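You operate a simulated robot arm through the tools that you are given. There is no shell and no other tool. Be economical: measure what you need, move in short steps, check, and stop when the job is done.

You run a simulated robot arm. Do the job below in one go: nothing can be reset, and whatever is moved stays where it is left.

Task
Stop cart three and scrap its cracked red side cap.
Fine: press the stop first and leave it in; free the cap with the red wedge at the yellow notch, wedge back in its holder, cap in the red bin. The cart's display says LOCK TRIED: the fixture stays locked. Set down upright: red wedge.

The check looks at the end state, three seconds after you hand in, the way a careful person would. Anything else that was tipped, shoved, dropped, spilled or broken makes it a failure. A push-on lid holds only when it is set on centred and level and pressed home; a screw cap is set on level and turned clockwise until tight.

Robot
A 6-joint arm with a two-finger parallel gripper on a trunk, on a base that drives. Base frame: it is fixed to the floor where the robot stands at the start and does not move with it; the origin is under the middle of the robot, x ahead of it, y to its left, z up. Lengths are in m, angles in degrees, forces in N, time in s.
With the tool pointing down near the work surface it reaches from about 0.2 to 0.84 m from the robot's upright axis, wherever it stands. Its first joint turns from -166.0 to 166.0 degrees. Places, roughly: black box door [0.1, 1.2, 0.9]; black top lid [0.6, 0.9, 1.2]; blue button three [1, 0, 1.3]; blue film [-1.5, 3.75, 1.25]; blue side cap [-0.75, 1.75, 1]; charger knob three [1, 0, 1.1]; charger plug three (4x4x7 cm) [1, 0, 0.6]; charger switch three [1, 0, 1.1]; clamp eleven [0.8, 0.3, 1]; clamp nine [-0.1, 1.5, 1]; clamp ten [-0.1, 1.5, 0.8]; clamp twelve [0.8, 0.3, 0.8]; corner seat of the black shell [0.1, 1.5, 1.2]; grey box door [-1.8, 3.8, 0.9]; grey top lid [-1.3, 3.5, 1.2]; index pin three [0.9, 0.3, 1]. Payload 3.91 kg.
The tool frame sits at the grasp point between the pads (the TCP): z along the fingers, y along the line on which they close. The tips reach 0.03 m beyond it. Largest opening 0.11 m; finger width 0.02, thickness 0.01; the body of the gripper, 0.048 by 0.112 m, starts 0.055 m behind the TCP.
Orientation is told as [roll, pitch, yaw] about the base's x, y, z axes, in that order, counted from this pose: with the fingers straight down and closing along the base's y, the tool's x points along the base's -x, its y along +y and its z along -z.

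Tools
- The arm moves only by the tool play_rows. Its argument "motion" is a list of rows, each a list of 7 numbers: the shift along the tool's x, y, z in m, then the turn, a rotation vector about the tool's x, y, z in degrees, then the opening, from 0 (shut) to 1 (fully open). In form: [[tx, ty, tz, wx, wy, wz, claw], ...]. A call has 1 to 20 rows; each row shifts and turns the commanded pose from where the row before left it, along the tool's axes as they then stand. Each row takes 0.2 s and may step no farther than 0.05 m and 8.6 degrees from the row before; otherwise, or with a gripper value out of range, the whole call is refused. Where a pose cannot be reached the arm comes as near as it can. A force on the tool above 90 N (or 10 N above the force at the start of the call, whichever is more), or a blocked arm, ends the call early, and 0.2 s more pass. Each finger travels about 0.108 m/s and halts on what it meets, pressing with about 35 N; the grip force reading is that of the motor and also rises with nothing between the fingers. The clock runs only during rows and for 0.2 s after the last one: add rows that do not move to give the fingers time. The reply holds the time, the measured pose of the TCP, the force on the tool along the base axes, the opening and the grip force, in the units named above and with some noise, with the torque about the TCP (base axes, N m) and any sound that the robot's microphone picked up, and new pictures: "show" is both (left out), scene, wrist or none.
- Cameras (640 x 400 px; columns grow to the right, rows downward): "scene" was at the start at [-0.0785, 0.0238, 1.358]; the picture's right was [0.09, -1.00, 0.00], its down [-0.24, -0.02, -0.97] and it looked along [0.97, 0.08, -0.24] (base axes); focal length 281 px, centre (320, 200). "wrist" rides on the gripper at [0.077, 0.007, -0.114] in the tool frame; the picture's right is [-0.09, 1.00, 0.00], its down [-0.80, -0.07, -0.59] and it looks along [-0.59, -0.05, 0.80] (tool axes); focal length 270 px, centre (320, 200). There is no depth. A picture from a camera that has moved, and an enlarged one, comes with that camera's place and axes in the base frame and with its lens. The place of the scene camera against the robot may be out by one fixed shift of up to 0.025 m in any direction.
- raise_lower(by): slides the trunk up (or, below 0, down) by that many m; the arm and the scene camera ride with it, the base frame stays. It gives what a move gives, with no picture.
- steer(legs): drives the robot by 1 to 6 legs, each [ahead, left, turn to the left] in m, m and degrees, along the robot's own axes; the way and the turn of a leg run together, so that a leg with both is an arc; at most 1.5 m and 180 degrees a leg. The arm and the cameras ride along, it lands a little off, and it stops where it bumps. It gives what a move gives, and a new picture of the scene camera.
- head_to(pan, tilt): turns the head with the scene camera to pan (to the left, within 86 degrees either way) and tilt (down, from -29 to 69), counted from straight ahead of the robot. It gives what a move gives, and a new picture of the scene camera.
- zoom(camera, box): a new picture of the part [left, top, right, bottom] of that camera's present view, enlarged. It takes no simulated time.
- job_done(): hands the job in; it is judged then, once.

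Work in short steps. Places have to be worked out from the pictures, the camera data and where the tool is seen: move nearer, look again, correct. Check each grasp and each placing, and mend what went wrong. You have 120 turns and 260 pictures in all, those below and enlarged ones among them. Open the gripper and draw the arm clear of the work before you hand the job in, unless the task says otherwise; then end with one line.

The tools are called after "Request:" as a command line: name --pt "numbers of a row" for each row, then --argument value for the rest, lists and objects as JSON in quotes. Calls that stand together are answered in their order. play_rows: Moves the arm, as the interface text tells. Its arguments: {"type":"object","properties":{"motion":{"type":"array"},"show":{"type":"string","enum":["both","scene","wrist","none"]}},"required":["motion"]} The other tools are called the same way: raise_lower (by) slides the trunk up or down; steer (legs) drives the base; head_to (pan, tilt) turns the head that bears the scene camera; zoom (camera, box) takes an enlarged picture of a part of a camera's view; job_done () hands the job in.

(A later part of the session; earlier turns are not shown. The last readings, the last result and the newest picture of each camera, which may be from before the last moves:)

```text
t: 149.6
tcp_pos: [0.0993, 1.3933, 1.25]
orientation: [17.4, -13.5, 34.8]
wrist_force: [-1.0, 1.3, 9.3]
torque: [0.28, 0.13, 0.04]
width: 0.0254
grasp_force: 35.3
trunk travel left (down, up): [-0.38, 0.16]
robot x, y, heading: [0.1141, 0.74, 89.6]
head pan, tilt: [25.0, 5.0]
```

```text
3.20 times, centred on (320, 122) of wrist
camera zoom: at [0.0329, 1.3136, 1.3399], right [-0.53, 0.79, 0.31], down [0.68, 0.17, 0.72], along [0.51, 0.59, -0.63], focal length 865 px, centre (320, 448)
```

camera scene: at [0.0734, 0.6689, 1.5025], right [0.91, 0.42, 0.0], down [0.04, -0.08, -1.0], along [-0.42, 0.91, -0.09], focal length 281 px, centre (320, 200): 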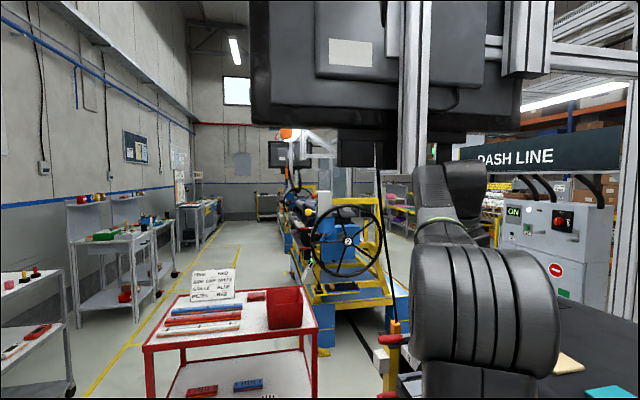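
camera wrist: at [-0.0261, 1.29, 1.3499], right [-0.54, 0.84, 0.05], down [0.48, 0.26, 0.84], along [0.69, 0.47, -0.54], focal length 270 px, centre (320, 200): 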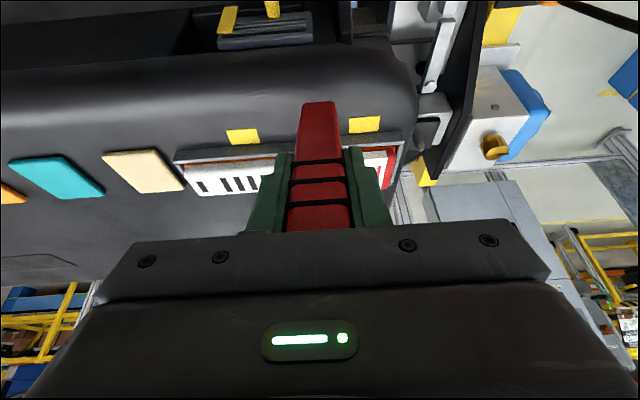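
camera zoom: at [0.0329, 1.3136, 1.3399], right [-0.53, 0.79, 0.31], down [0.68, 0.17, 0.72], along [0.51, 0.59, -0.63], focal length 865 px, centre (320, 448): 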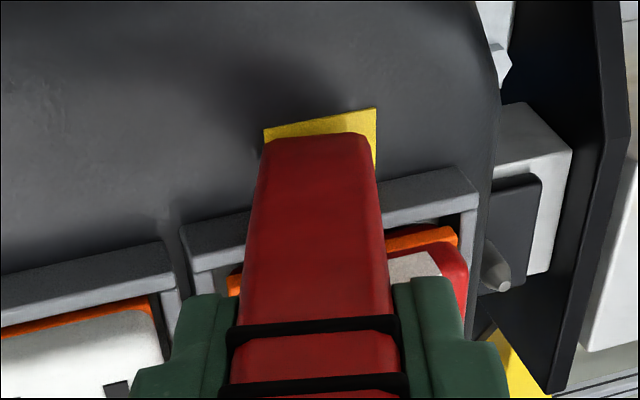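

Request:
play_rows --pt "0.0009 -0.0012 0.0037 0 0 0 0" --pt "0.0009 -0.0012 0.0037 0 0 0 0" --pt "0.0009 -0.0012 0.0037 0 0 0 0" --pt "0 0 0 0 0 0 0" --pt "-0.003 0 0.001 0 0 0 0" --pt "-0.003 0 0.001 0 0 0 0" --pt "-0.003 0 0.001 0 0 0 0" --pt "0 0 0 0 0 0 0" --show "none"

Request:
zoom --camera "wrist" --box '[220, 60, 420, 185]'

```text
t: 151.4
tcp_pos: [0.1035, 1.3931, 1.2487]
orientation: [18.2, -13.9, 34.8]
wrist_force: [-17.5, -8.0, 62.9]
torque: [0.47, 1.72, 0.34]
width: 0.0255
grasp_force: 35.3
trunk travel left (down, up): [-0.38, 0.16]
robot x, y, heading: [0.1161, 0.7408, 89.5]
head pan, tilt: [25.0, 5.0]
```

```text
3.20 times, centred on (320, 122) of wrist
camera zoom: at [0.0378, 1.3109, 1.336], right [-0.53, 0.78, 0.32], down [0.68, 0.16, 0.72], along [0.51, 0.6, -0.61], focal length 865 px, centre (320, 448)
```

zoom: 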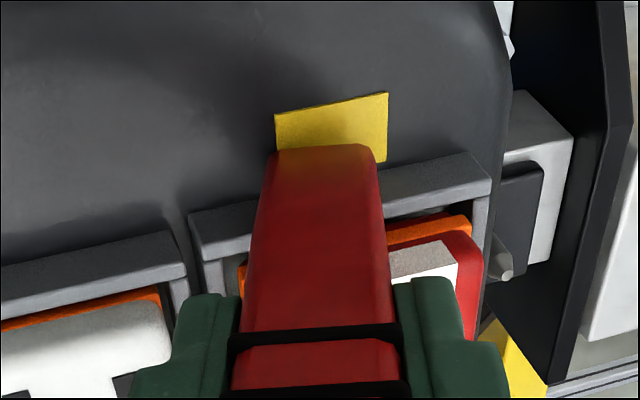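

63 N straight down, no click. But the gap beside the cap now looks uneven — maybe the cap has already moved. Lift off, back away and inspect.

Request:
play_rows --pt "-0.004 0.004 -0.03 0 0 0 0" --pt "0.012 -0.012 -0.008 0 0 0 0" --pt "0.012 -0.012 -0.002 0 0 0 0" --pt "-0.0388 -0.0314 0 0 0 0 0" --pt "0 0 0 0 0 0 0" --show "none"

Request:
zoom --camera "wrist" --box '[300, 60, 460, 160]'

```text
t: 152.6
tcp_pos: [0.1515, 1.3562, 1.2639]
orientation: [17.2, -13.2, 34.8]
wrist_force: [-4.8, -2.7, 0.8]
torque: [-0.22, 0.45, 0.09]
width: 0.0255
grasp_force: 35.4
trunk travel left (down, up): [-0.38, 0.16]
robot x, y, heading: [0.1191, 0.741, 89.7]
head pan, tilt: [25.0, 5.0]
```

```text
4.00 times, centred on (380, 110) of wrist
camera zoom: at [0.0852, 1.2763, 1.3535], right [-0.53, 0.79, 0.31], down [0.68, 0.18, 0.72], along [0.51, 0.59, -0.63], focal length 1081 px, centre (80, 560)
```

zoom: 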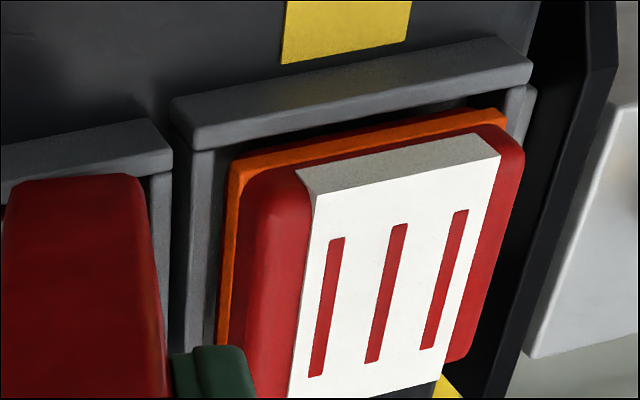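

The cap is now skewed in its seat — it has broken loose. The wedge grazes the neighbouring frame (5 N), so lift it away first, then back out.

Request:
play_rows --pt "-0.0071 0.0087 -0.0278 0 0 0 0" --pt "0.02 -0.025 -0.013 0 0 0 0" --pt "0.02 -0.025 -0.013 0 0 0 0" --pt "0.02 -0.025 -0.013 0 0 0 0" --pt "0 0 0 0 0 0 0" --show "wrist"

Request:
zoom --camera "wrist" --box '[260, 90, 500, 230]'

```text
t: 153.8
tcp_pos: [0.1481, 1.2562, 1.2902]
orientation: [17.2, -13.3, 34.9]
wrist_force: [-0.4, -0.8, -0.8]
torque: [0.01, -0.04, -0.01]
width: 0.0254
grasp_force: 34.7
trunk travel left (down, up): [-0.38, 0.16]
robot x, y, heading: [0.1143, 0.7389, 89.6]
head pan, tilt: [25.0, 5.0]
camera wrist: at [0.0823, 1.1756, 1.3817], right [-0.53, 0.79, 0.31], down [0.68, 0.17, 0.72], along [0.51, 0.59, -0.63], focal length 270 px, centre (320, 200)
```

wrist: 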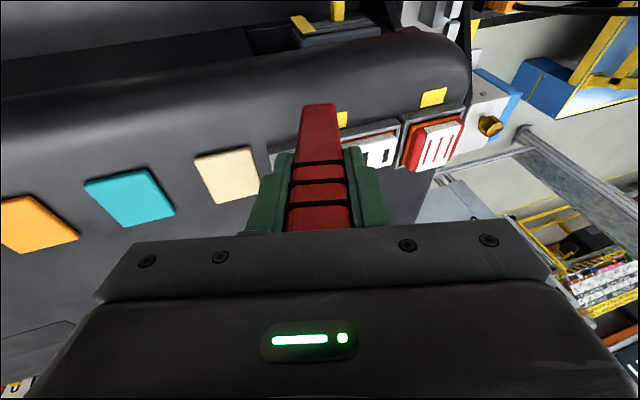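

```text
2.67 times, centred on (380, 160) of wrist
camera zoom: at [0.0823, 1.1756, 1.3817], right [-0.53, 0.79, 0.31], down [0.68, 0.17, 0.72], along [0.51, 0.59, -0.63], focal length 721 px, centre (160, 307)
```

zoom: 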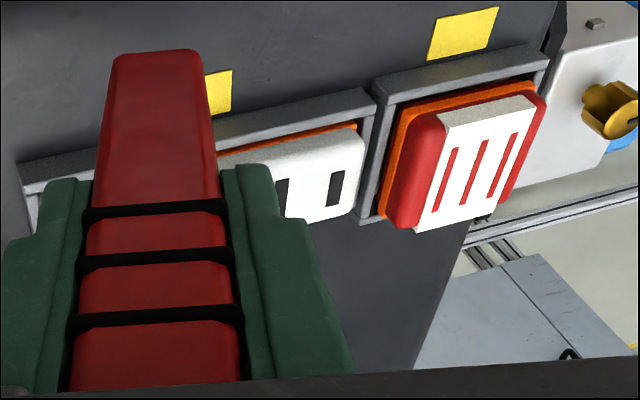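

The cap is clearly lifted loose. Return the wedge: un-roll, level, retract, then drive back toward the trolley.

Request:
play_rows --pt "0 0 0 0 0 -8.5 0" --pt "0 0 0 0 0 -8.5 0" --pt "0 0 0 0 0 -8.5 0" --pt "0 0 0 0 0 -8.5 0" --pt "0 0 0 0 0 -8.5 0" --pt "0 0 0 0 0 -8.5 0" --pt "0 0 0 0 5.5 0 0" --pt "0 0 0 0 5.5 0 0" --pt "0 0 0 0 5.5 0 0" --pt "0 0 0 0 5.5 0 0" --pt "0.04 0 0 0 0 0 0" --pt "0.04 0 0 0 0 0 0" --pt "0.03 0 0 0 0 0 0" --pt "0 0 0 0 0 0 0" --show "none"

Request:
steer --legs '[[-0.15, 0, 0], [0, 0.56, 0], [0.5, 0, 0], [0, 0, 15]]'

```text
t: 156.8
tcp_pos: [0.1455, 1.1429, 1.2862]
orientation: [0.2, 0.4, 88.0]
wrist_force: [-0.1, -0.2, -0.7]
torque: [0.0, -0.01, 0.01]
width: 0.0254
grasp_force: 34.8
out of reach, approached as far as the arm can: row 10
trunk travel left (down, up): [-0.38, 0.16]
robot x, y, heading: [0.1108, 0.7356, 89.5]
head pan, tilt: [25.0, 5.0]
```

```text
t: 164.4
tcp_pos: [-0.5206, 1.4894, 1.2874]
orientation: [0.3, 0.4, 103.4]
wrist_force: [-0.1, -0.2, -1.0]
torque: [0.02, -0.01, 0.01]
width: 0.0257
grasp_force: 35.8
trunk travel left (down, up): [-0.38, 0.16]
robot x, y, heading: [-0.4394, 1.0935, 105.1]
head pan, tilt: [25.0, 5.0]
camera scene: at [-0.4603, 1.0135, 1.5025], right [0.77, 0.64, 0.0], down [0.06, -0.07, -1.0], along [-0.64, 0.76, -0.09], focal length 281 px, centre (320, 200)
```

scene: 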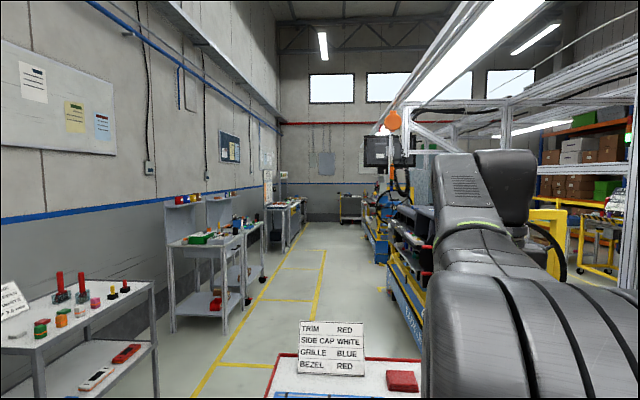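

Robot is at the earlier pose. Align over the holder (yaw 125.4°) and look.

Request:
play_rows --pt "0 0 0 0 0 -7.3 0" --pt "0 0 0 0 0 -7.3 0" --pt "0 0 0 0 0 -7.3 0" --pt "-0.0373 -0.0209 0 0 0 0 0" --pt "-0.0373 -0.0209 0 0 0 0 0" --pt "-0.0373 -0.0209 0 0 0 0 0" --pt "-0.0373 -0.0209 0 0 0 0 0" --pt "-0.0373 -0.0209 0 0 0 0 0" --pt "-0.0373 -0.0209 0 0 0 0 0" --pt "0 0 0 0 -4.4 0 0" --pt "0 0 0 0 0 0 0" --show "wrist"

Request:
zoom --camera "wrist" --box '[240, 10, 400, 110]'

```text
t: 166.8
tcp_pos: [-0.5457, 1.72, 1.2358]
orientation: [0.2, -4.1, 125.3]
wrist_force: [1.1, -1.0, -1.0]
torque: [0.01, 0.04, -0.01]
width: 0.0254
grasp_force: 35.4
out of reach, approached as far as the arm can: row 6, 7, 8, 9
trunk travel left (down, up): [-0.38, 0.16]
robot x, y, heading: [-0.4426, 1.0918, 104.9]
head pan, tilt: [25.0, 5.0]
camera wrist: at [-0.5006, 1.6469, 1.3438], right [-0.86, -0.5, 0.01], down [-0.38, 0.66, 0.65], along [-0.33, 0.56, -0.76], focal length 270 px, centre (320, 200)
```

wrist: 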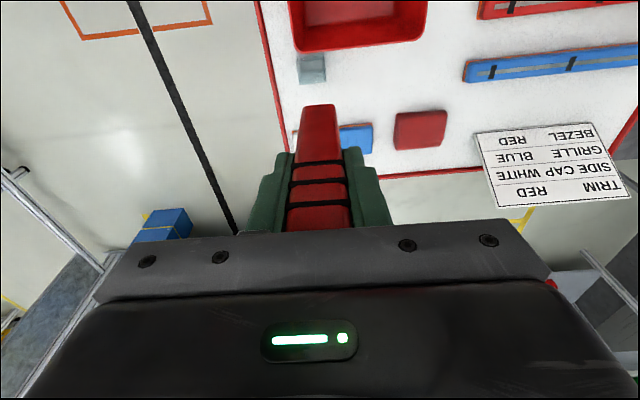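

```text
4.00 times, centred on (320, 60) of wrist
camera zoom: at [-0.5006, 1.6469, 1.3438], right [-0.86, -0.5, 0.01], down [-0.38, 0.66, 0.65], along [-0.33, 0.56, -0.76], focal length 1081 px, centre (320, 760)
```

zoom: 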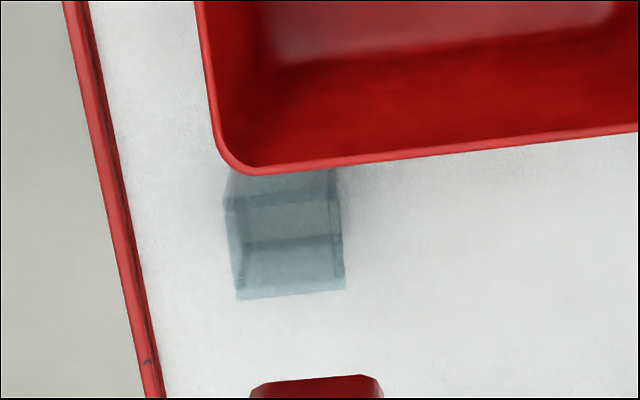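

The holder is open with ample tolerance. Descend to just above it (TCP z ≈ 1.07) and check alignment.

Request:
play_rows --pt "0.0031 0 0.0433 0 0 0 0" --pt "0.0031 0 0.0433 0 0 0 0" --pt "0.0031 0 0.0433 0 0 0 0" --pt "0.0031 0 0.0433 0 0 0 0" --pt "0 0 0 0 0 0 0" --show "none"

Request:
zoom --camera "wrist" --box '[240, 50, 400, 150]'

```text
t: 168.0
tcp_pos: [-0.5441, 1.7181, 1.0623]
orientation: [0.3, -4.2, 125.1]
wrist_force: [0.6, -0.1, -0.5]
torque: [0.0, -0.02, -0.01]
width: 0.0253
grasp_force: 35.4
trunk travel left (down, up): [-0.38, 0.16]
robot x, y, heading: [-0.4457, 1.0953, 104.9]
head pan, tilt: [25.0, 5.0]
```

```text
4.00 times, centred on (320, 100) of wrist
camera zoom: at [-0.4997, 1.6445, 1.1709], right [-0.86, -0.5, 0.01], down [-0.38, 0.66, 0.65], along [-0.33, 0.56, -0.76], focal length 1081 px, centre (320, 600)
```

zoom: 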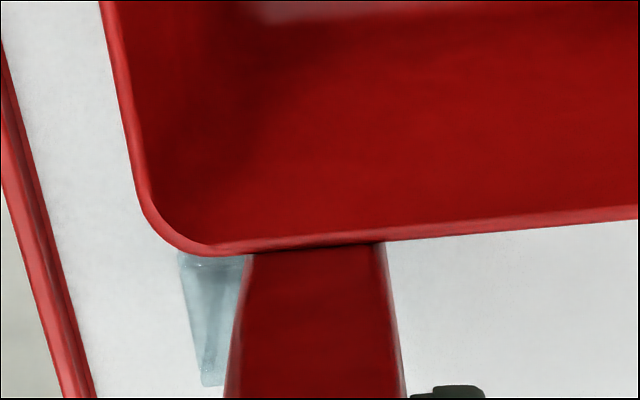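

The arm stopped short laterally and the tip is against the bin side of the holder; go up 5 cm, shift 2.5 cm to the holder centre, re-check.

Request:
play_rows --pt "-0.0036 0 -0.0495 0 0 0 0" --pt "-0.022 -0.012 0 0 0 0 0" --pt "0 0 0 0 0 0 0" --show "none"

Request:
zoom --camera "wrist" --box '[240, 30, 400, 130]'

```text
t: 168.8
tcp_pos: [-0.5473, 1.7444, 1.1134]
orientation: [0.3, -4.1, 125.2]
wrist_force: [-0.2, -0.1, 0.1]
torque: [0.02, 0.02, 0.0]
width: 0.0256
grasp_force: 34.9
trunk travel left (down, up): [-0.38, 0.16]
robot x, y, heading: [-0.4444, 1.0886, 104.7]
head pan, tilt: [25.0, 5.0]
```

```text
4.00 times, centred on (320, 80) of wrist
camera zoom: at [-0.5026, 1.6706, 1.2214], right [-0.86, -0.5, 0.01], down [-0.38, 0.66, 0.65], along [-0.33, 0.56, -0.76], focal length 1081 px, centre (320, 680)
```

zoom: 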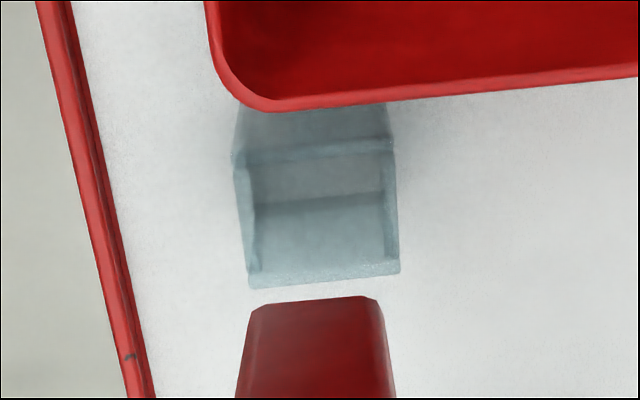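

Rays agree: opening centre (-0.5475, 1.746, 0.937), tip aligned. Lower into the holder.

Request:
play_rows --pt "0.0021 0 0.03 0 0 0 0" --pt "0.0021 0 0.03 0 0 0 0" --pt "0.0014 0 0.02 0 0 0 0" --pt "0.0014 0 0.02 0 0 0 0" --pt "0.0007 0 0.01 0 0 0 0" --pt "0 0 0 0 0 0 0" --show "wrist"

```text
t: 170.2
tcp_pos: [-0.5495, 1.7448, 1.0023]
orientation: [0.3, -4.2, 125.1]
wrist_force: [-0.4, 0.6, -0.4]
torque: [-0.02, -0.02, 0.01]
width: 0.0255
grasp_force: 35.2
trunk travel left (down, up): [-0.38, 0.16]
robot x, y, heading: [-0.4454, 1.0948, 105.1]
head pan, tilt: [25.0, 5.0]
camera wrist: at [-0.5037, 1.6711, 1.1102], right [-0.86, -0.5, 0.01], down [-0.38, 0.66, 0.65], along [-0.33, 0.56, -0.76], focal length 270 px, centre (320, 200)
```

wrist: 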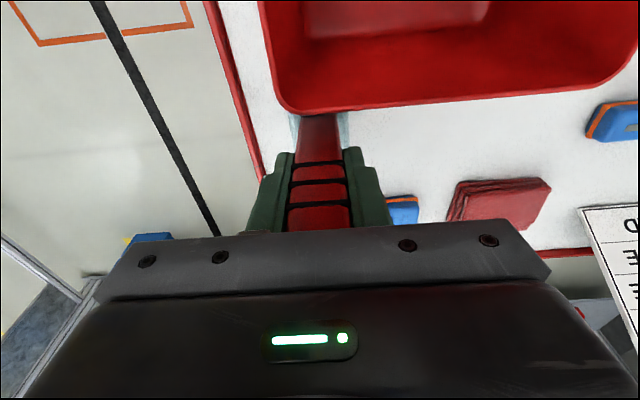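

In the socket with no contact force. Lower in small steps to the bottom.

Request:
play_rows --pt "0.0003 0 0.005 0 0 0 0" --pt "0.0003 0 0.005 0 0 0 0" --pt "0.0002 0 0.003 0 0 0 0" --pt "0.0002 0 0.003 0 0 0 0" --pt "0.0001 0 0.002 0 0 0 0" --pt "0 0 0 0 0 0 0" --show "none"

```text
t: 171.6
tcp_pos: [-0.5493, 1.7447, 0.9853]
orientation: [0.3, -4.1, 125.3]
wrist_force: [-4.4, 6.8, 3.2]
torque: [0.27, 0.11, 0.1]
width: 0.0252
grasp_force: 35.0
trunk travel left (down, up): [-0.38, 0.16]
robot x, y, heading: [-0.4435, 1.0904, 105.1]
head pan, tilt: [25.0, 5.0]
```

Light side contact from the bin side; shift 2 mm away and finish lowering.

Request:
play_rows --pt "-0.002 0 0 0 0 0 0" --pt "0 0 0.002 0 0 0 0" --pt "0 0 0.002 0 0 0 0" --pt "0 0 0 0 0 0 0" --show "wrist"

```text
t: 172.6
tcp_pos: [-0.5474, 1.7442, 0.9853]
orientation: [0.2, -4.5, 125.2]
wrist_force: [1.8, 1.8, 30.0]
torque: [-0.19, -0.32, -0.02]
width: 0.0255
grasp_force: 35.4
trunk travel left (down, up): [-0.38, 0.16]
robot x, y, heading: [-0.4425, 1.0925, 105.0]
head pan, tilt: [25.0, 5.0]
camera wrist: at [-0.5039, 1.6712, 1.0928], right [-0.86, -0.5, 0.01], down [-0.38, 0.66, 0.65], along [-0.33, 0.56, -0.76], focal length 270 px, centre (320, 200)
```

wrist: 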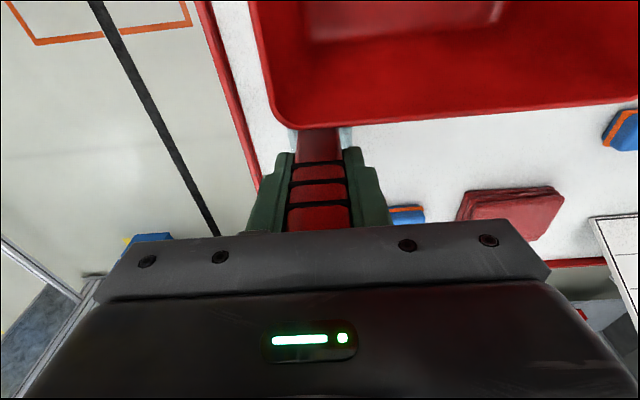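

Bottomed at the expected height. Relax the load, open partly, and rise.

Request:
play_rows --pt "0 0 -0.004 0 0 0 0" --pt "0 0 0 0 0 0 0.4" --pt "0 0 0 0 0 0 0.4" --pt "0 0 0 0 0 0 0.4" --pt "-0.0014 0 -0.02 0 0 0 0.4" --pt "-0.0028 0 -0.04 0 0 0 0.4" --pt "-0.0028 0 -0.04 0 0 0 0.4" --pt "-0.0028 0 -0.04 0 0 0 0.4" --pt "0 0 0 0 0 0 0.4" --show "wrist"

Request:
zoom --camera "wrist" --box '[240, 30, 400, 130]'

```text
t: 174.6
tcp_pos: [-0.549, 1.7453, 1.1251]
orientation: [0.3, -4.1, 125.2]
wrist_force: [-0.7, -0.2, -0.4]
torque: [-0.02, -0.01, 0.03]
width: 0.044
grasp_force: 0.1
trunk travel left (down, up): [-0.38, 0.16]
robot x, y, heading: [-0.4459, 1.0908, 105.0]
head pan, tilt: [25.0, 5.0]
camera wrist: at [-0.5042, 1.6719, 1.2325], right [-0.86, -0.5, 0.01], down [-0.38, 0.66, 0.65], along [-0.33, 0.56, -0.76], focal length 270 px, centre (320, 200)
```

wrist: 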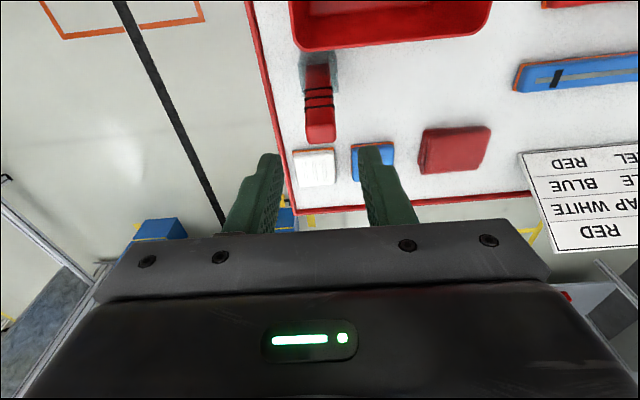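

```text
4.00 times, centred on (320, 80) of wrist
camera zoom: at [-0.5042, 1.6719, 1.2325], right [-0.86, -0.5, 0.01], down [-0.38, 0.66, 0.65], along [-0.33, 0.56, -0.76], focal length 1081 px, centre (320, 680)
```

zoom: 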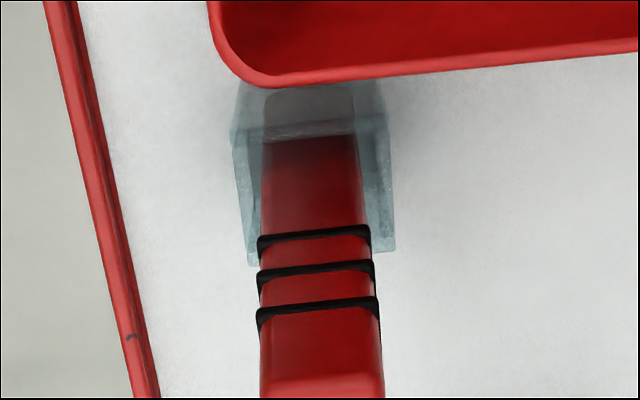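

The wedge stands upright in its holder. Now the cap: raise, level, retract, and drive back to the right-hand spot (heading 90°), where overhead clearance is better.

Request:
play_rows --pt "0 0 -0.04 0 4.1 0 0.4" --pt "0 0 -0.04 0 0 0 0.4" --pt "0.038 0.017 0 0 0 0 1" --pt "0.038 0.017 0 0 0 0 1" --pt "0.038 0.017 0 0 0 0 1" --pt "0.038 0.017 0 0 0 0 1" --pt "0.038 0.017 0 0 0 0 1" --pt "0.038 0.017 0 0 0 0 1" --pt "0 0 -0.04 0 0 0 1" --pt "0 0 0 0 0 0 1" --show "none"

Request:
steer --legs '[[0, 0, -15], [-0.5, 0, 0], [0, -0.56, 0], [0.14, 0, 0]]'

Request:
zoom --camera "wrist" --box '[0, 0, 640, 400]'

```text
t: 176.8
tcp_pos: [-0.499, 1.4986, 1.2472]
orientation: [0.3, 0.0, 125.3]
wrist_force: [0.4, -0.1, -1.0]
torque: [-0.01, 0.03, 0.0]
width: 0.1102
grasp_force: 0.0
trunk travel left (down, up): [-0.38, 0.16]
robot x, y, heading: [-0.4421, 1.0925, 105.0]
head pan, tilt: [25.0, 5.0]
```

```text
t: 184.4
tcp_pos: [0.1681, 1.1373, 1.2462]
orientation: [0.3, 0.1, 110.8]
wrist_force: [-0.1, -0.5, -0.3]
torque: [-0.06, -0.01, 0.01]
width: 0.1098
grasp_force: 0.0
trunk travel left (down, up): [-0.38, 0.16]
robot x, y, heading: [0.1253, 0.7295, 90.8]
head pan, tilt: [25.0, 5.0]
camera scene: at [0.0809, 0.6584, 1.5025], right [0.9, 0.43, 0.0], down [0.04, -0.08, -1.0], along [-0.43, 0.9, -0.09], focal length 281 px, centre (320, 200)
```

scene: 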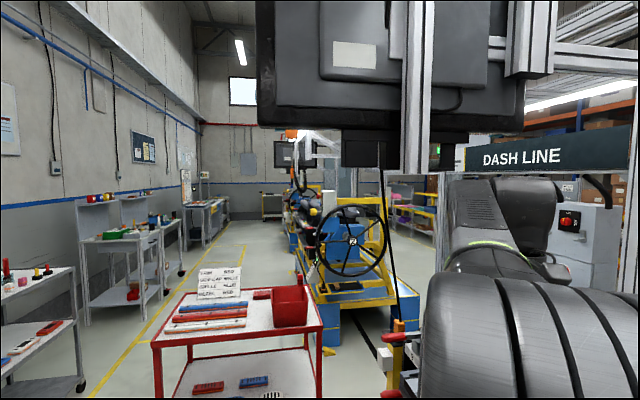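

```text
1.00 times, centred on (320, 200) of wrist
camera zoom: at [0.1899, 1.0635, 1.3608], right [-0.96, -0.27, 0.01], down [-0.22, 0.78, 0.59], along [-0.17, 0.57, -0.81], focal length 270 px, centre (320, 200)
```

zoom: 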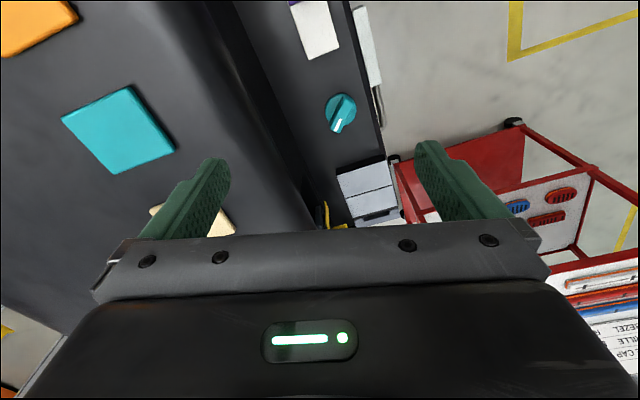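

Request:
play_rows --pt "-0.039 -0.0057 -0.005 0 0 0 1" --pt "-0.039 -0.0057 -0.005 0 0 0 1" --pt "-0.039 -0.0057 -0.005 0 0 0 1" --pt "-0.039 -0.0057 -0.005 0 0 0 1" --pt "-0.039 -0.0057 -0.004 0 0 0 1" --pt "0 0 0 0 0 -8.1 1" --pt "0 0 0 0 0 -8.1 1" --pt "0 0 0 0 0 0 1" --show "wrist"

```text
t: 186.2
tcp_pos: [0.1234, 1.3238, 1.2609]
orientation: [0.1, -0.3, 127.2]
wrist_force: [-0.7, -0.3, 0.2]
torque: [0.01, 0.02, 0.01]
width: 0.1101
grasp_force: 0.0
out of reach, approached as far as the arm can: row 5
trunk travel left (down, up): [-0.38, 0.16]
robot x, y, heading: [0.1219, 0.7313, 90.9]
head pan, tilt: [25.0, 5.0]
camera wrist: at [0.1663, 1.2584, 1.3734], right [-0.85, -0.53, 0.0], down [-0.42, 0.68, 0.6], along [-0.32, 0.5, -0.8], focal length 270 px, centre (320, 200)
```

wrist: 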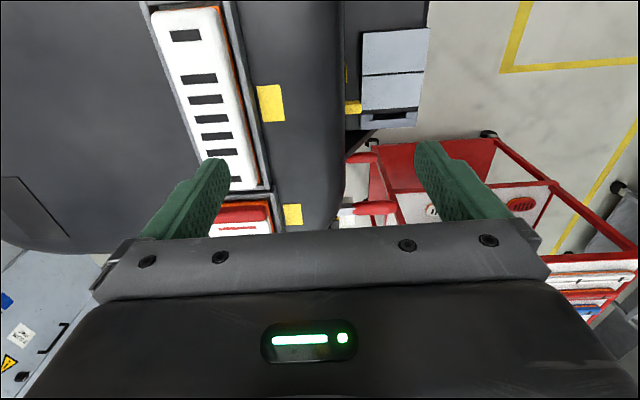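

The cap is visible but reach is limited at this height; zoom for its state, then retract, and trade arm height for trunk height.

Request:
zoom --camera "wrist" --box '[180, 140, 340, 240]'

Request:
play_rows --pt "0.03 -0.022 0 0 0 0 1" --pt "0.03 -0.022 0 0 0 0 1" --pt "0.03 -0.022 0.02 0 0 0 1" --pt "0.03 -0.022 0.03 0 0 0 1" --pt "0 0 0.04 0 0 0 1" --pt "0 0 0 0 0 0 1" --show "none"

Request:
raise_lower --by 0.14

```text
4.00 times, centred on (260, 190) of wrist
camera zoom: at [0.1663, 1.2584, 1.3734], right [-0.85, -0.53, 0.0], down [-0.42, 0.68, 0.6], along [-0.32, 0.5, -0.8], focal length 1081 px, centre (560, 240)
```

zoom: 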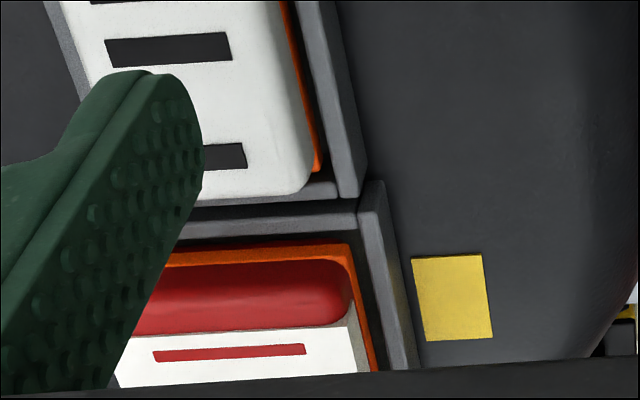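

```text
t: 187.5
tcp_pos: [0.2676, 1.2809, 1.1868]
orientation: [-1.4, -1.4, 127.0]
wrist_force: [5.2, 1.1, 37.5]
torque: [-1.54, 1.39, 0.19]
width: 0.1073
grasp_force: 0.0
trunk travel left (down, up): [-0.38, 0.16]
robot x, y, heading: [0.1188, 0.7314, 90.6]
head pan, tilt: [25.0, 5.0]
stopped in row 6: the force on the tool passed its limit (the readings are from after the stop); the commanded pose is now the measured one
```

```text
t: 189.2
tcp_pos: [0.2671, 1.2833, 1.3206]
orientation: [-0.9, -1.0, 127.0]
wrist_force: [-0.7, 0.6, -0.1]
torque: [-0.02, 0.01, 0.0]
width: 0.1098
grasp_force: 0.1
trunk travel left (down, up): [-0.52, 0.02]
robot x, y, heading: [0.1188, 0.7329, 90.8]
head pan, tilt: [25.0, 5.0]
```

I moved the wrong way sideways and the fingers pressed on the dash top (37 N, call stopped). Look at what's under there.

Request:
play_rows --pt "0 0 0 0 0 0 1" --show "wrist"

Request:
head_to --pan -10 --tilt 35

```text
t: 189.6
tcp_pos: [0.2672, 1.283, 1.3205]
orientation: [-1.0, -1.1, 127.1]
wrist_force: [0.3, -0.6, 0.2]
torque: [0.0, 0.02, -0.01]
width: 0.11
grasp_force: 0.1
trunk travel left (down, up): [-0.52, 0.02]
robot x, y, heading: [0.1178, 0.7251, 90.6]
head pan, tilt: [25.0, 5.0]
camera wrist: at [0.3082, 1.2146, 1.4333], right [-0.85, -0.53, -0.01], down [-0.43, 0.67, 0.61], along [-0.31, 0.52, -0.79], focal length 270 px, centre (320, 200)
```

wrist: 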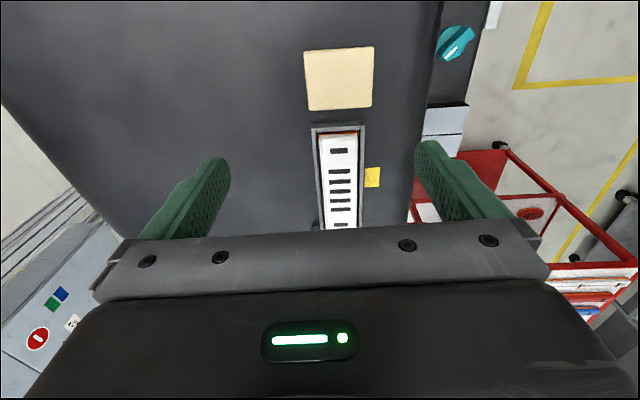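

```text
t: 190.6
tcp_pos: [0.266, 1.2831, 1.321]
orientation: [-0.9, -1.1, 127.1]
wrist_force: [0.1, 0.8, 0.3]
torque: [0.03, 0.0, -0.01]
width: 0.1104
grasp_force: 0.0
trunk travel left (down, up): [-0.52, 0.02]
robot x, y, heading: [0.1172, 0.7282, 90.6]
head pan, tilt: [-10.0, 35.0]
camera scene: at [0.1349, 0.6622, 1.5944], right [0.99, -0.16, 0.0], down [-0.09, -0.57, -0.82], along [0.13, 0.81, -0.57], focal length 281 px, centre (320, 200)
```

scene: 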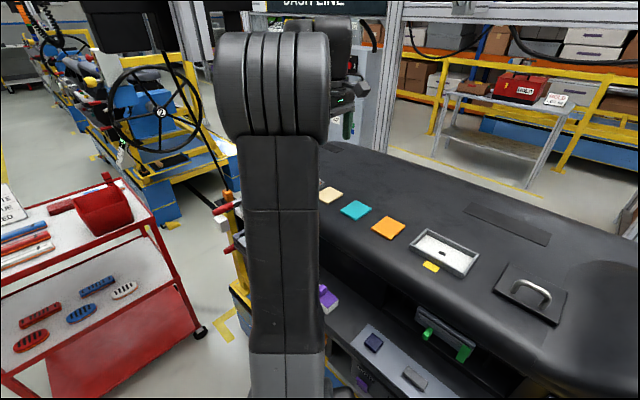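

Nothing was disturbed (trim and card still in place). Cap centre estimated at (0.132, 1.462), top z≈1.18. Lower to z 1.265, drive ahead 4 cm, then move toward the cap.

Request:
play_rows --pt "0 0 0.03 0 0 0 1" --pt "0 0 0.025 0 0 0 1" --pt "0 0 0 0 0 0 1" --show "none"

Request:
steer --legs '[[0.04, 0, 0]]'

Request:
play_rows --pt "-0.04 0.005 0 0 0 0 1" --pt "-0.04 0.005 0 0 0 0 1" --pt "-0.04 0.005 0 0 0 0 1" --pt "0 0 0 0 0 0 1" --show "wrist"

```text
t: 191.4
tcp_pos: [0.2669, 1.2837, 1.2663]
orientation: [-1.0, -1.0, 127.0]
wrist_force: [0.1, 0.6, 0.3]
torque: [-0.02, -0.01, 0.01]
width: 0.1099
grasp_force: 0.1
trunk travel left (down, up): [-0.52, 0.02]
robot x, y, heading: [0.1224, 0.7308, 90.6]
head pan, tilt: [-10.0, 35.0]
```

```text
t: 192.3
tcp_pos: [0.2757, 1.2964, 1.2663]
orientation: [-0.9, -1.1, 125.7]
wrist_force: [-0.5, 0.0, -0.1]
torque: [0.04, 0.01, -0.01]
width: 0.11
grasp_force: 0.1
trunk travel left (down, up): [-0.52, 0.02]
robot x, y, heading: [0.1117, 0.746, 89.5]
head pan, tilt: [-10.0, 35.0]
stopped in leg 1: the robot was blocked; the commanded pose is now the measured one
camera scene: at [0.1276, 0.6768, 1.5943], right [0.98, -0.19, 0.0], down [-0.11, -0.56, -0.82], along [0.15, 0.81, -0.57], focal length 281 px, centre (320, 200)
```

scene: 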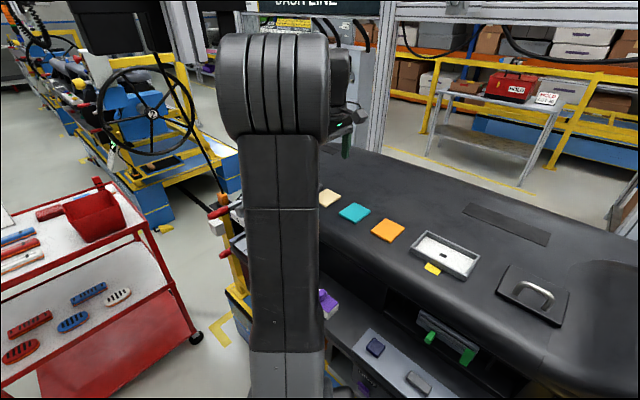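

```text
t: 193.3
tcp_pos: [0.1941, 1.3844, 1.2668]
orientation: [-1.0, -1.0, 125.6]
wrist_force: [-0.1, 0.3, -1.1]
torque: [0.0, 0.01, 0.03]
width: 0.1101
grasp_force: 0.0
trunk travel left (down, up): [-0.52, 0.02]
robot x, y, heading: [0.1146, 0.7429, 89.4]
head pan, tilt: [-10.0, 35.0]
camera wrist: at [0.2335, 1.314, 1.3799], right [-0.86, -0.51, -0.01], down [-0.41, 0.68, 0.61], along [-0.3, 0.53, -0.79], focal length 270 px, centre (320, 200)
```

wrist: 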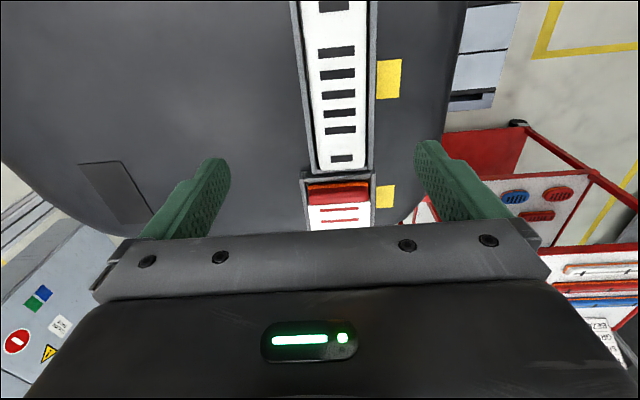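

The base bumped gently at its limit; fine. The cap is coming into view between the fingers; zoom.

Request:
zoom --camera "wrist" --box '[280, 150, 440, 250]'

```text
4.00 times, centred on (360, 200) of wrist
camera zoom: at [0.2335, 1.314, 1.3799], right [-0.86, -0.51, -0.01], down [-0.41, 0.68, 0.61], along [-0.3, 0.53, -0.79], focal length 1081 px, centre (160, 200)
```

zoom: 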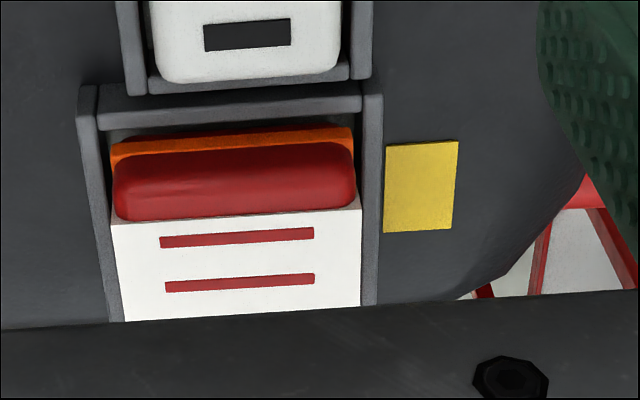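

Cap is F≈0.98, L≈1.085. Move over it at the same height.

Request:
play_rows --pt "-0.032 0.0029 0 0 0 -0.5 1" --pt "-0.032 0.0029 0 0 0 -0.5 1" --pt "-0.032 0.0028 0 0 0 -0.4 1" --pt "0 0 0 0 0 0 1" --show "both"

```text
t: 194.5
tcp_pos: [0.1336, 1.4606, 1.2541]
orientation: [0.0, 0.7, 126.6]
wrist_force: [-1.5, 3.3, -1.9]
torque: [-0.18, -0.1, 0.0]
width: 0.1101
grasp_force: 0.1
trunk travel left (down, up): [-0.52, 0.02]
robot x, y, heading: [0.1189, 0.7432, 89.0]
head pan, tilt: [-10.0, 35.0]
stopped in row 4: the arm was blocked; the commanded pose is now the measured one
camera scene: at [0.1222, 0.6851, 1.5982], right [0.98, -0.19, 0.01], down [-0.11, -0.57, -0.82], along [0.16, 0.8, -0.58], focal length 281 px, centre (320, 200)
camera wrist: at [0.1735, 1.3959, 1.3684], right [-0.85, -0.52, 0.0], down [-0.43, 0.69, 0.58], along [-0.3, 0.5, -0.81], focal length 270 px, centre (320, 200)
```

scene: 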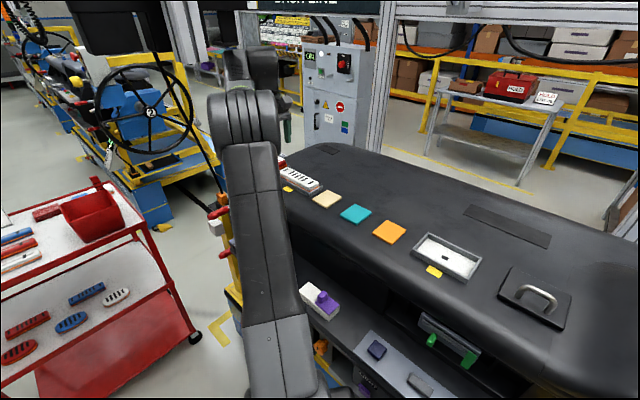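
wrist: 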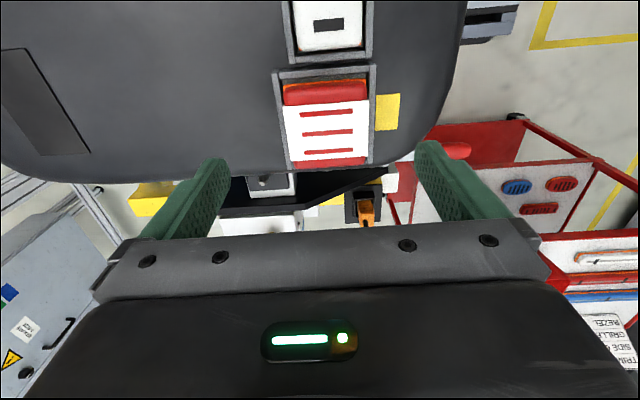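

The arm reports blocked (probably the elbow brushing the hanging post), but the gripper is already over the cap. Descend straight down, which also lowers the elbow.

Request:
play_rows --pt "0 0 0.015 0 0 0 1" --pt "0 0 0.015 0 0 0 1" --pt "0 0 0.015 0 0 0 1" --pt "0 0 0 0 0 0 1" --show "wrist"

Request:
zoom --camera "wrist" --box '[220, 80, 440, 220]'

```text
t: 195.5
tcp_pos: [0.1407, 1.4512, 1.2113]
orientation: [-0.1, 0.4, 126.4]
wrist_force: [0.9, -0.1, -0.1]
torque: [-0.03, 0.02, -0.03]
width: 0.1099
grasp_force: 0.0
trunk travel left (down, up): [-0.52, 0.02]
robot x, y, heading: [0.1156, 0.7409, 89.1]
head pan, tilt: [-10.0, 35.0]
camera wrist: at [0.1804, 1.3852, 1.3261], right [-0.85, -0.52, 0.0], down [-0.42, 0.69, 0.59], along [-0.31, 0.51, -0.81], focal length 270 px, centre (320, 200)
```

wrist: 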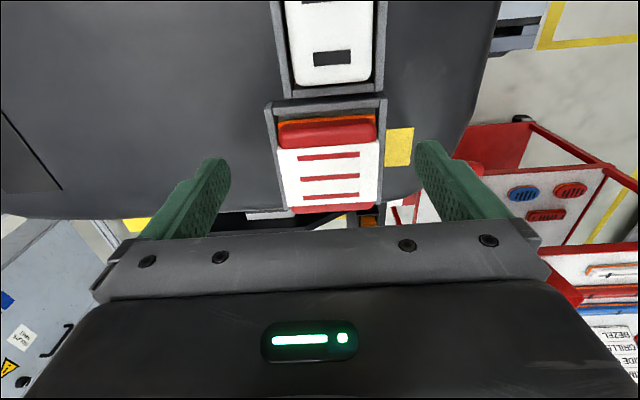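

```text
2.86 times, centred on (330, 150) of wrist
camera zoom: at [0.1804, 1.3852, 1.3261], right [-0.85, -0.52, 0.0], down [-0.42, 0.69, 0.59], along [-0.31, 0.51, -0.81], focal length 772 px, centre (291, 343)
```

zoom: 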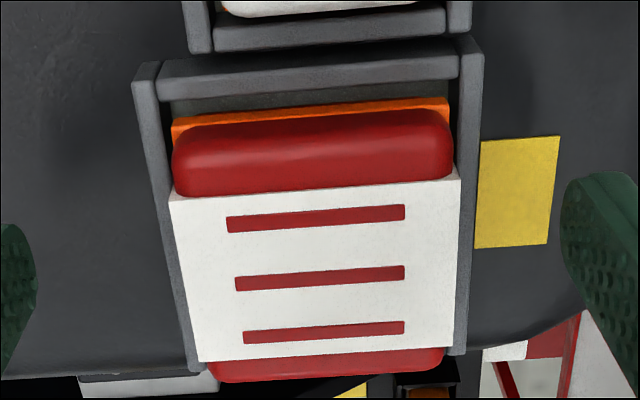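

The cap is loose and popped up on its far side, nicely between the fingers. Descend 14 mm and close.

Request:
play_rows --pt "0 0 0.007 0 0 0 1" --pt "0 0 0.007 0 0 0 1" --pt "0 0 0 0 0 0 1" --pt "0 0 0 0 0 0 0.6" --pt "0 0 0 0 0 0 0.3" --pt "0 0 0 0 0 0 0.3" --pt "0 0 0 0 0 0 0.1" --pt "0 0 0 0 0 0 0.1" --show "wrist"

```text
t: 197.3
tcp_pos: [0.1364, 1.4484, 1.1978]
orientation: [-0.1, 0.4, 126.5]
wrist_force: [-19.7, -24.4, -13.2]
torque: [-1.26, 0.75, -0.23]
width: 0.0716
grasp_force: 45.0
trunk travel left (down, up): [-0.52, 0.02]
robot x, y, heading: [0.1137, 0.7424, 89.2]
head pan, tilt: [-10.0, 35.0]
camera wrist: at [0.176, 1.383, 1.3118], right [-0.85, -0.52, 0.0], down [-0.42, 0.69, 0.59], along [-0.31, 0.5, -0.81], focal length 270 px, centre (320, 200)
```

wrist: 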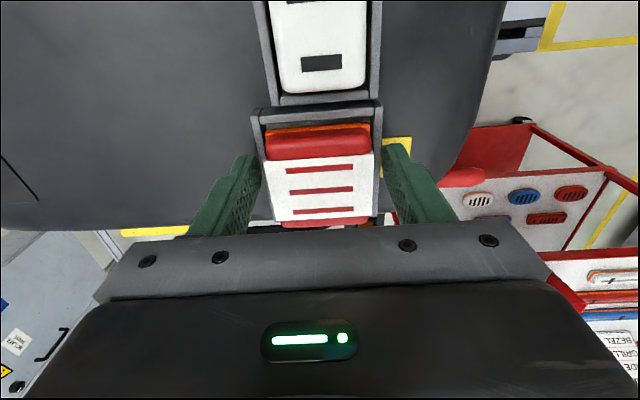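

Width 71.6 mm with side force suggests the fingers pinched the frame rails. Open, rise 10 mm, re-close.

Request:
play_rows --pt "0 0 0 0 0 0 0.9" --pt "0 0 0 0 0 0 0.9" --pt "0 -0.002 -0.01 0 0 0 0.9" --pt "0 0 0 0 0 0 0.9" --show "none"

Request:
play_rows --pt "0 0 0 0 0 0 0.6" --pt "0 0 0 0 0 0 0.4" --pt "0 0 0 0 0 0 0.3" --pt "0 0 0 0 0 0 0.1" --pt "0 0 0 0 0 0 0" --show "wrist"

```text
t: 198.3
tcp_pos: [0.142, 1.4517, 1.2064]
orientation: [-0.2, 0.3, 126.4]
wrist_force: [-1.1, 0.4, 0.2]
torque: [-0.01, -0.03, -0.02]
width: 0.099
grasp_force: 0.1
trunk travel left (down, up): [-0.52, 0.02]
robot x, y, heading: [0.1165, 0.7433, 89.0]
head pan, tilt: [-10.0, 35.0]
```

```text
t: 199.5
tcp_pos: [0.139, 1.4501, 1.2088]
orientation: [-0.2, 0.3, 126.5]
wrist_force: [-16.5, -11.3, 1.9]
torque: [-0.44, 0.7, 0.11]
width: 0.055
grasp_force: 34.9
trunk travel left (down, up): [-0.52, 0.02]
robot x, y, heading: [0.1185, 0.7397, 89.1]
head pan, tilt: [-10.0, 35.0]
camera wrist: at [0.1784, 1.385, 1.3228], right [-0.85, -0.52, 0.0], down [-0.42, 0.69, 0.59], along [-0.31, 0.51, -0.81], focal length 270 px, centre (320, 200)
```

wrist: 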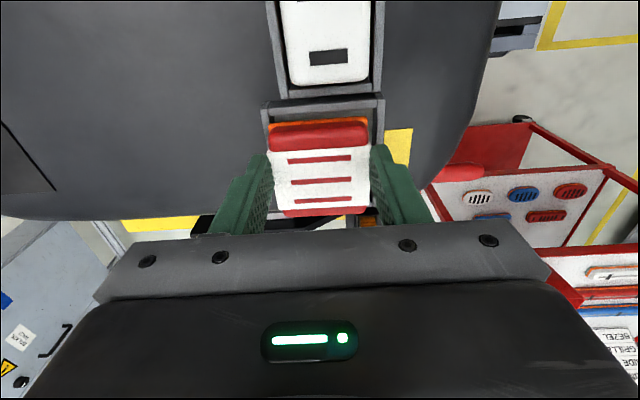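

Now gripping the cap (55 mm). Ease sideways 3 mm and lift gently.

Request:
play_rows --pt "0 0.003 0 0 0 0 0" --pt "0 0 -0.005 0 0 0 0" --pt "0 0 -0.005 0 0 0 0" --pt "0 0 -0.005 0 0 0 0" --pt "0 0 -0.005 0 0 0 0" --pt "0 0 0 0 0 0 0" --show "wrist"

```text
t: 200.9
tcp_pos: [0.1402, 1.4515, 1.2271]
orientation: [0.0, 0.3, 126.4]
wrist_force: [-0.3, -0.2, -0.5]
torque: [-0.02, -0.01, -0.03]
width: 0.055
grasp_force: 34.7
trunk travel left (down, up): [-0.52, 0.02]
robot x, y, heading: [0.1177, 0.7424, 89.0]
head pan, tilt: [-10.0, 35.0]
camera wrist: at [0.1804, 1.3859, 1.3418], right [-0.85, -0.52, 0.0], down [-0.42, 0.69, 0.59], along [-0.31, 0.51, -0.81], focal length 270 px, centre (320, 200)
```

wrist: 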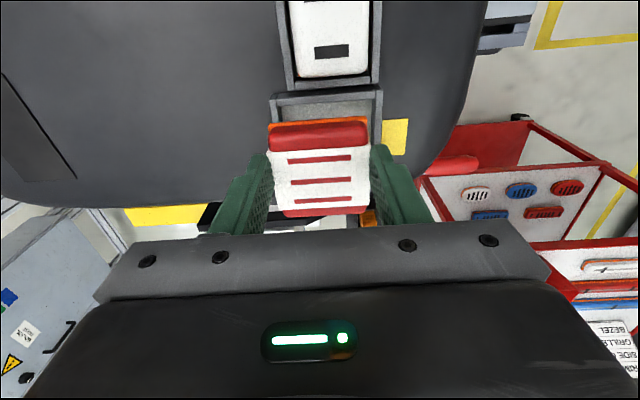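

The cap is out and in hand. Lift a bit more while retracting toward the robot.

Request:
play_rows --pt "0 0 -0.008 0 0 0 0" --pt "0.016 0.012 -0.005 0 0 0 0" --pt "0.024 0.018 -0.005 0 0 0 0" --pt "0.033 0.024 0 0 0 0 0" --pt "0.033 0.024 0 0 0 0 0" --pt "0.033 0.024 0 0 0 0 0" --pt "0.033 0.024 0 0 0 0 0" --pt "0.033 0.024 0 0 0 0 0" --pt "0 0 0 0 0 0 0" --show "both"

```text
t: 202.9
tcp_pos: [0.1408, 1.1996, 1.2443]
orientation: [-0.1, 0.3, 126.4]
wrist_force: [0.6, -0.4, -0.2]
torque: [-0.02, 0.0, -0.02]
width: 0.0549
grasp_force: 35.4
trunk travel left (down, up): [-0.52, 0.02]
robot x, y, heading: [0.1163, 0.743, 88.9]
head pan, tilt: [-10.0, 35.0]
camera scene: at [0.1283, 0.6752, 1.5943], right [0.98, -0.19, 0.0], down [-0.11, -0.56, -0.82], along [0.16, 0.8, -0.57], focal length 281 px, centre (320, 200)
camera wrist: at [0.1808, 1.1338, 1.3586], right [-0.85, -0.52, 0.0], down [-0.42, 0.69, 0.59], along [-0.31, 0.5, -0.81], focal length 270 px, centre (320, 200)
```

scene: 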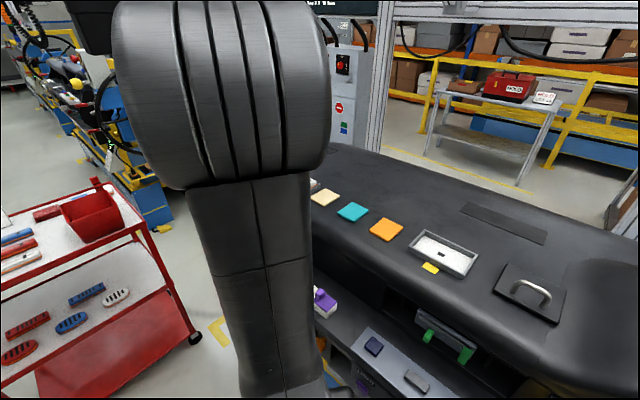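
wrist: 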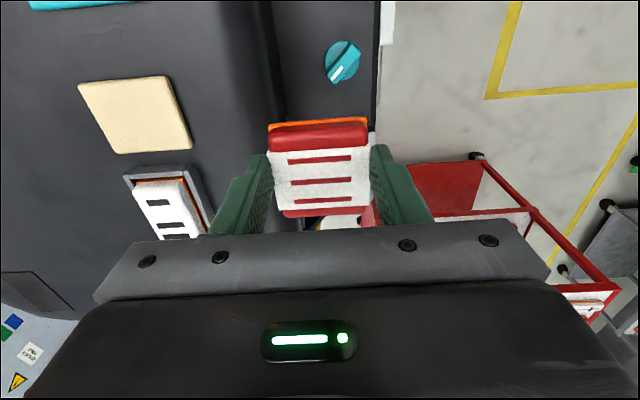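

Cap held securely. Drive to the trolley.

Request:
steer --legs '[[-0.16, 0, 0], [0, 0.56, 0], [0.5, 0, 0], [0, 0, 16]]'

Request:
zoom --camera "wrist" --box '[0, 0, 640, 400]'

```text
t: 210.6
tcp_pos: [-0.5484, 1.5379, 1.244]
orientation: [-0.1, 0.2, 142.7]
wrist_force: [-0.6, 0.5, -1.0]
torque: [0.0, -0.03, 0.02]
width: 0.0549
grasp_force: 34.6
trunk travel left (down, up): [-0.52, 0.02]
robot x, y, heading: [-0.4435, 1.092, 105.3]
head pan, tilt: [-10.0, 35.0]
camera scene: at [-0.4073, 1.0319, 1.5943], right [1.0, 0.09, 0.0], down [0.05, -0.57, -0.82], along [-0.08, 0.82, -0.57], focal length 281 px, centre (320, 200)
```

scene: 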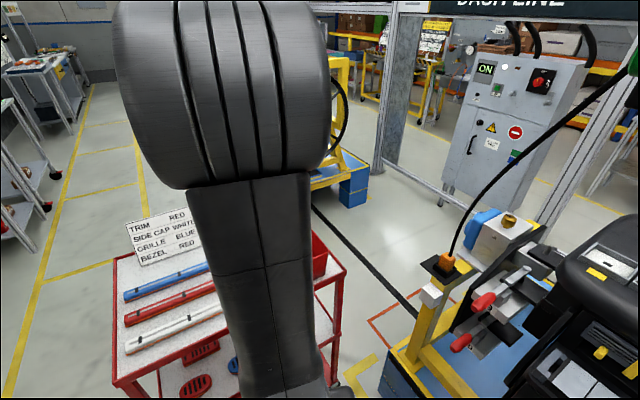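

```text
1.00 times, centred on (320, 200) of wrist
camera zoom: at [-0.4903, 1.486, 1.359], right [-0.67, -0.74, 0.0], down [-0.6, 0.54, 0.59], along [-0.44, 0.4, -0.81], focal length 270 px, centre (320, 200)
```

zoom: 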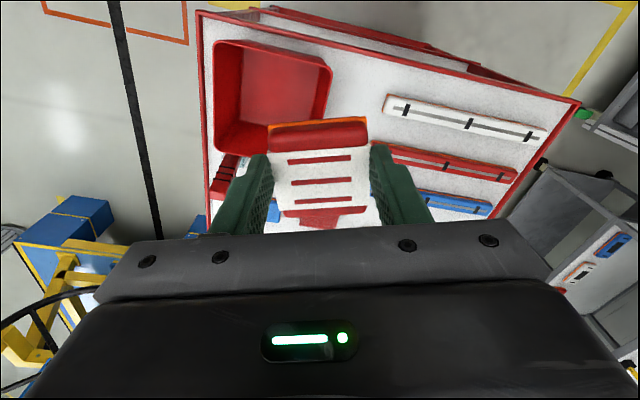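

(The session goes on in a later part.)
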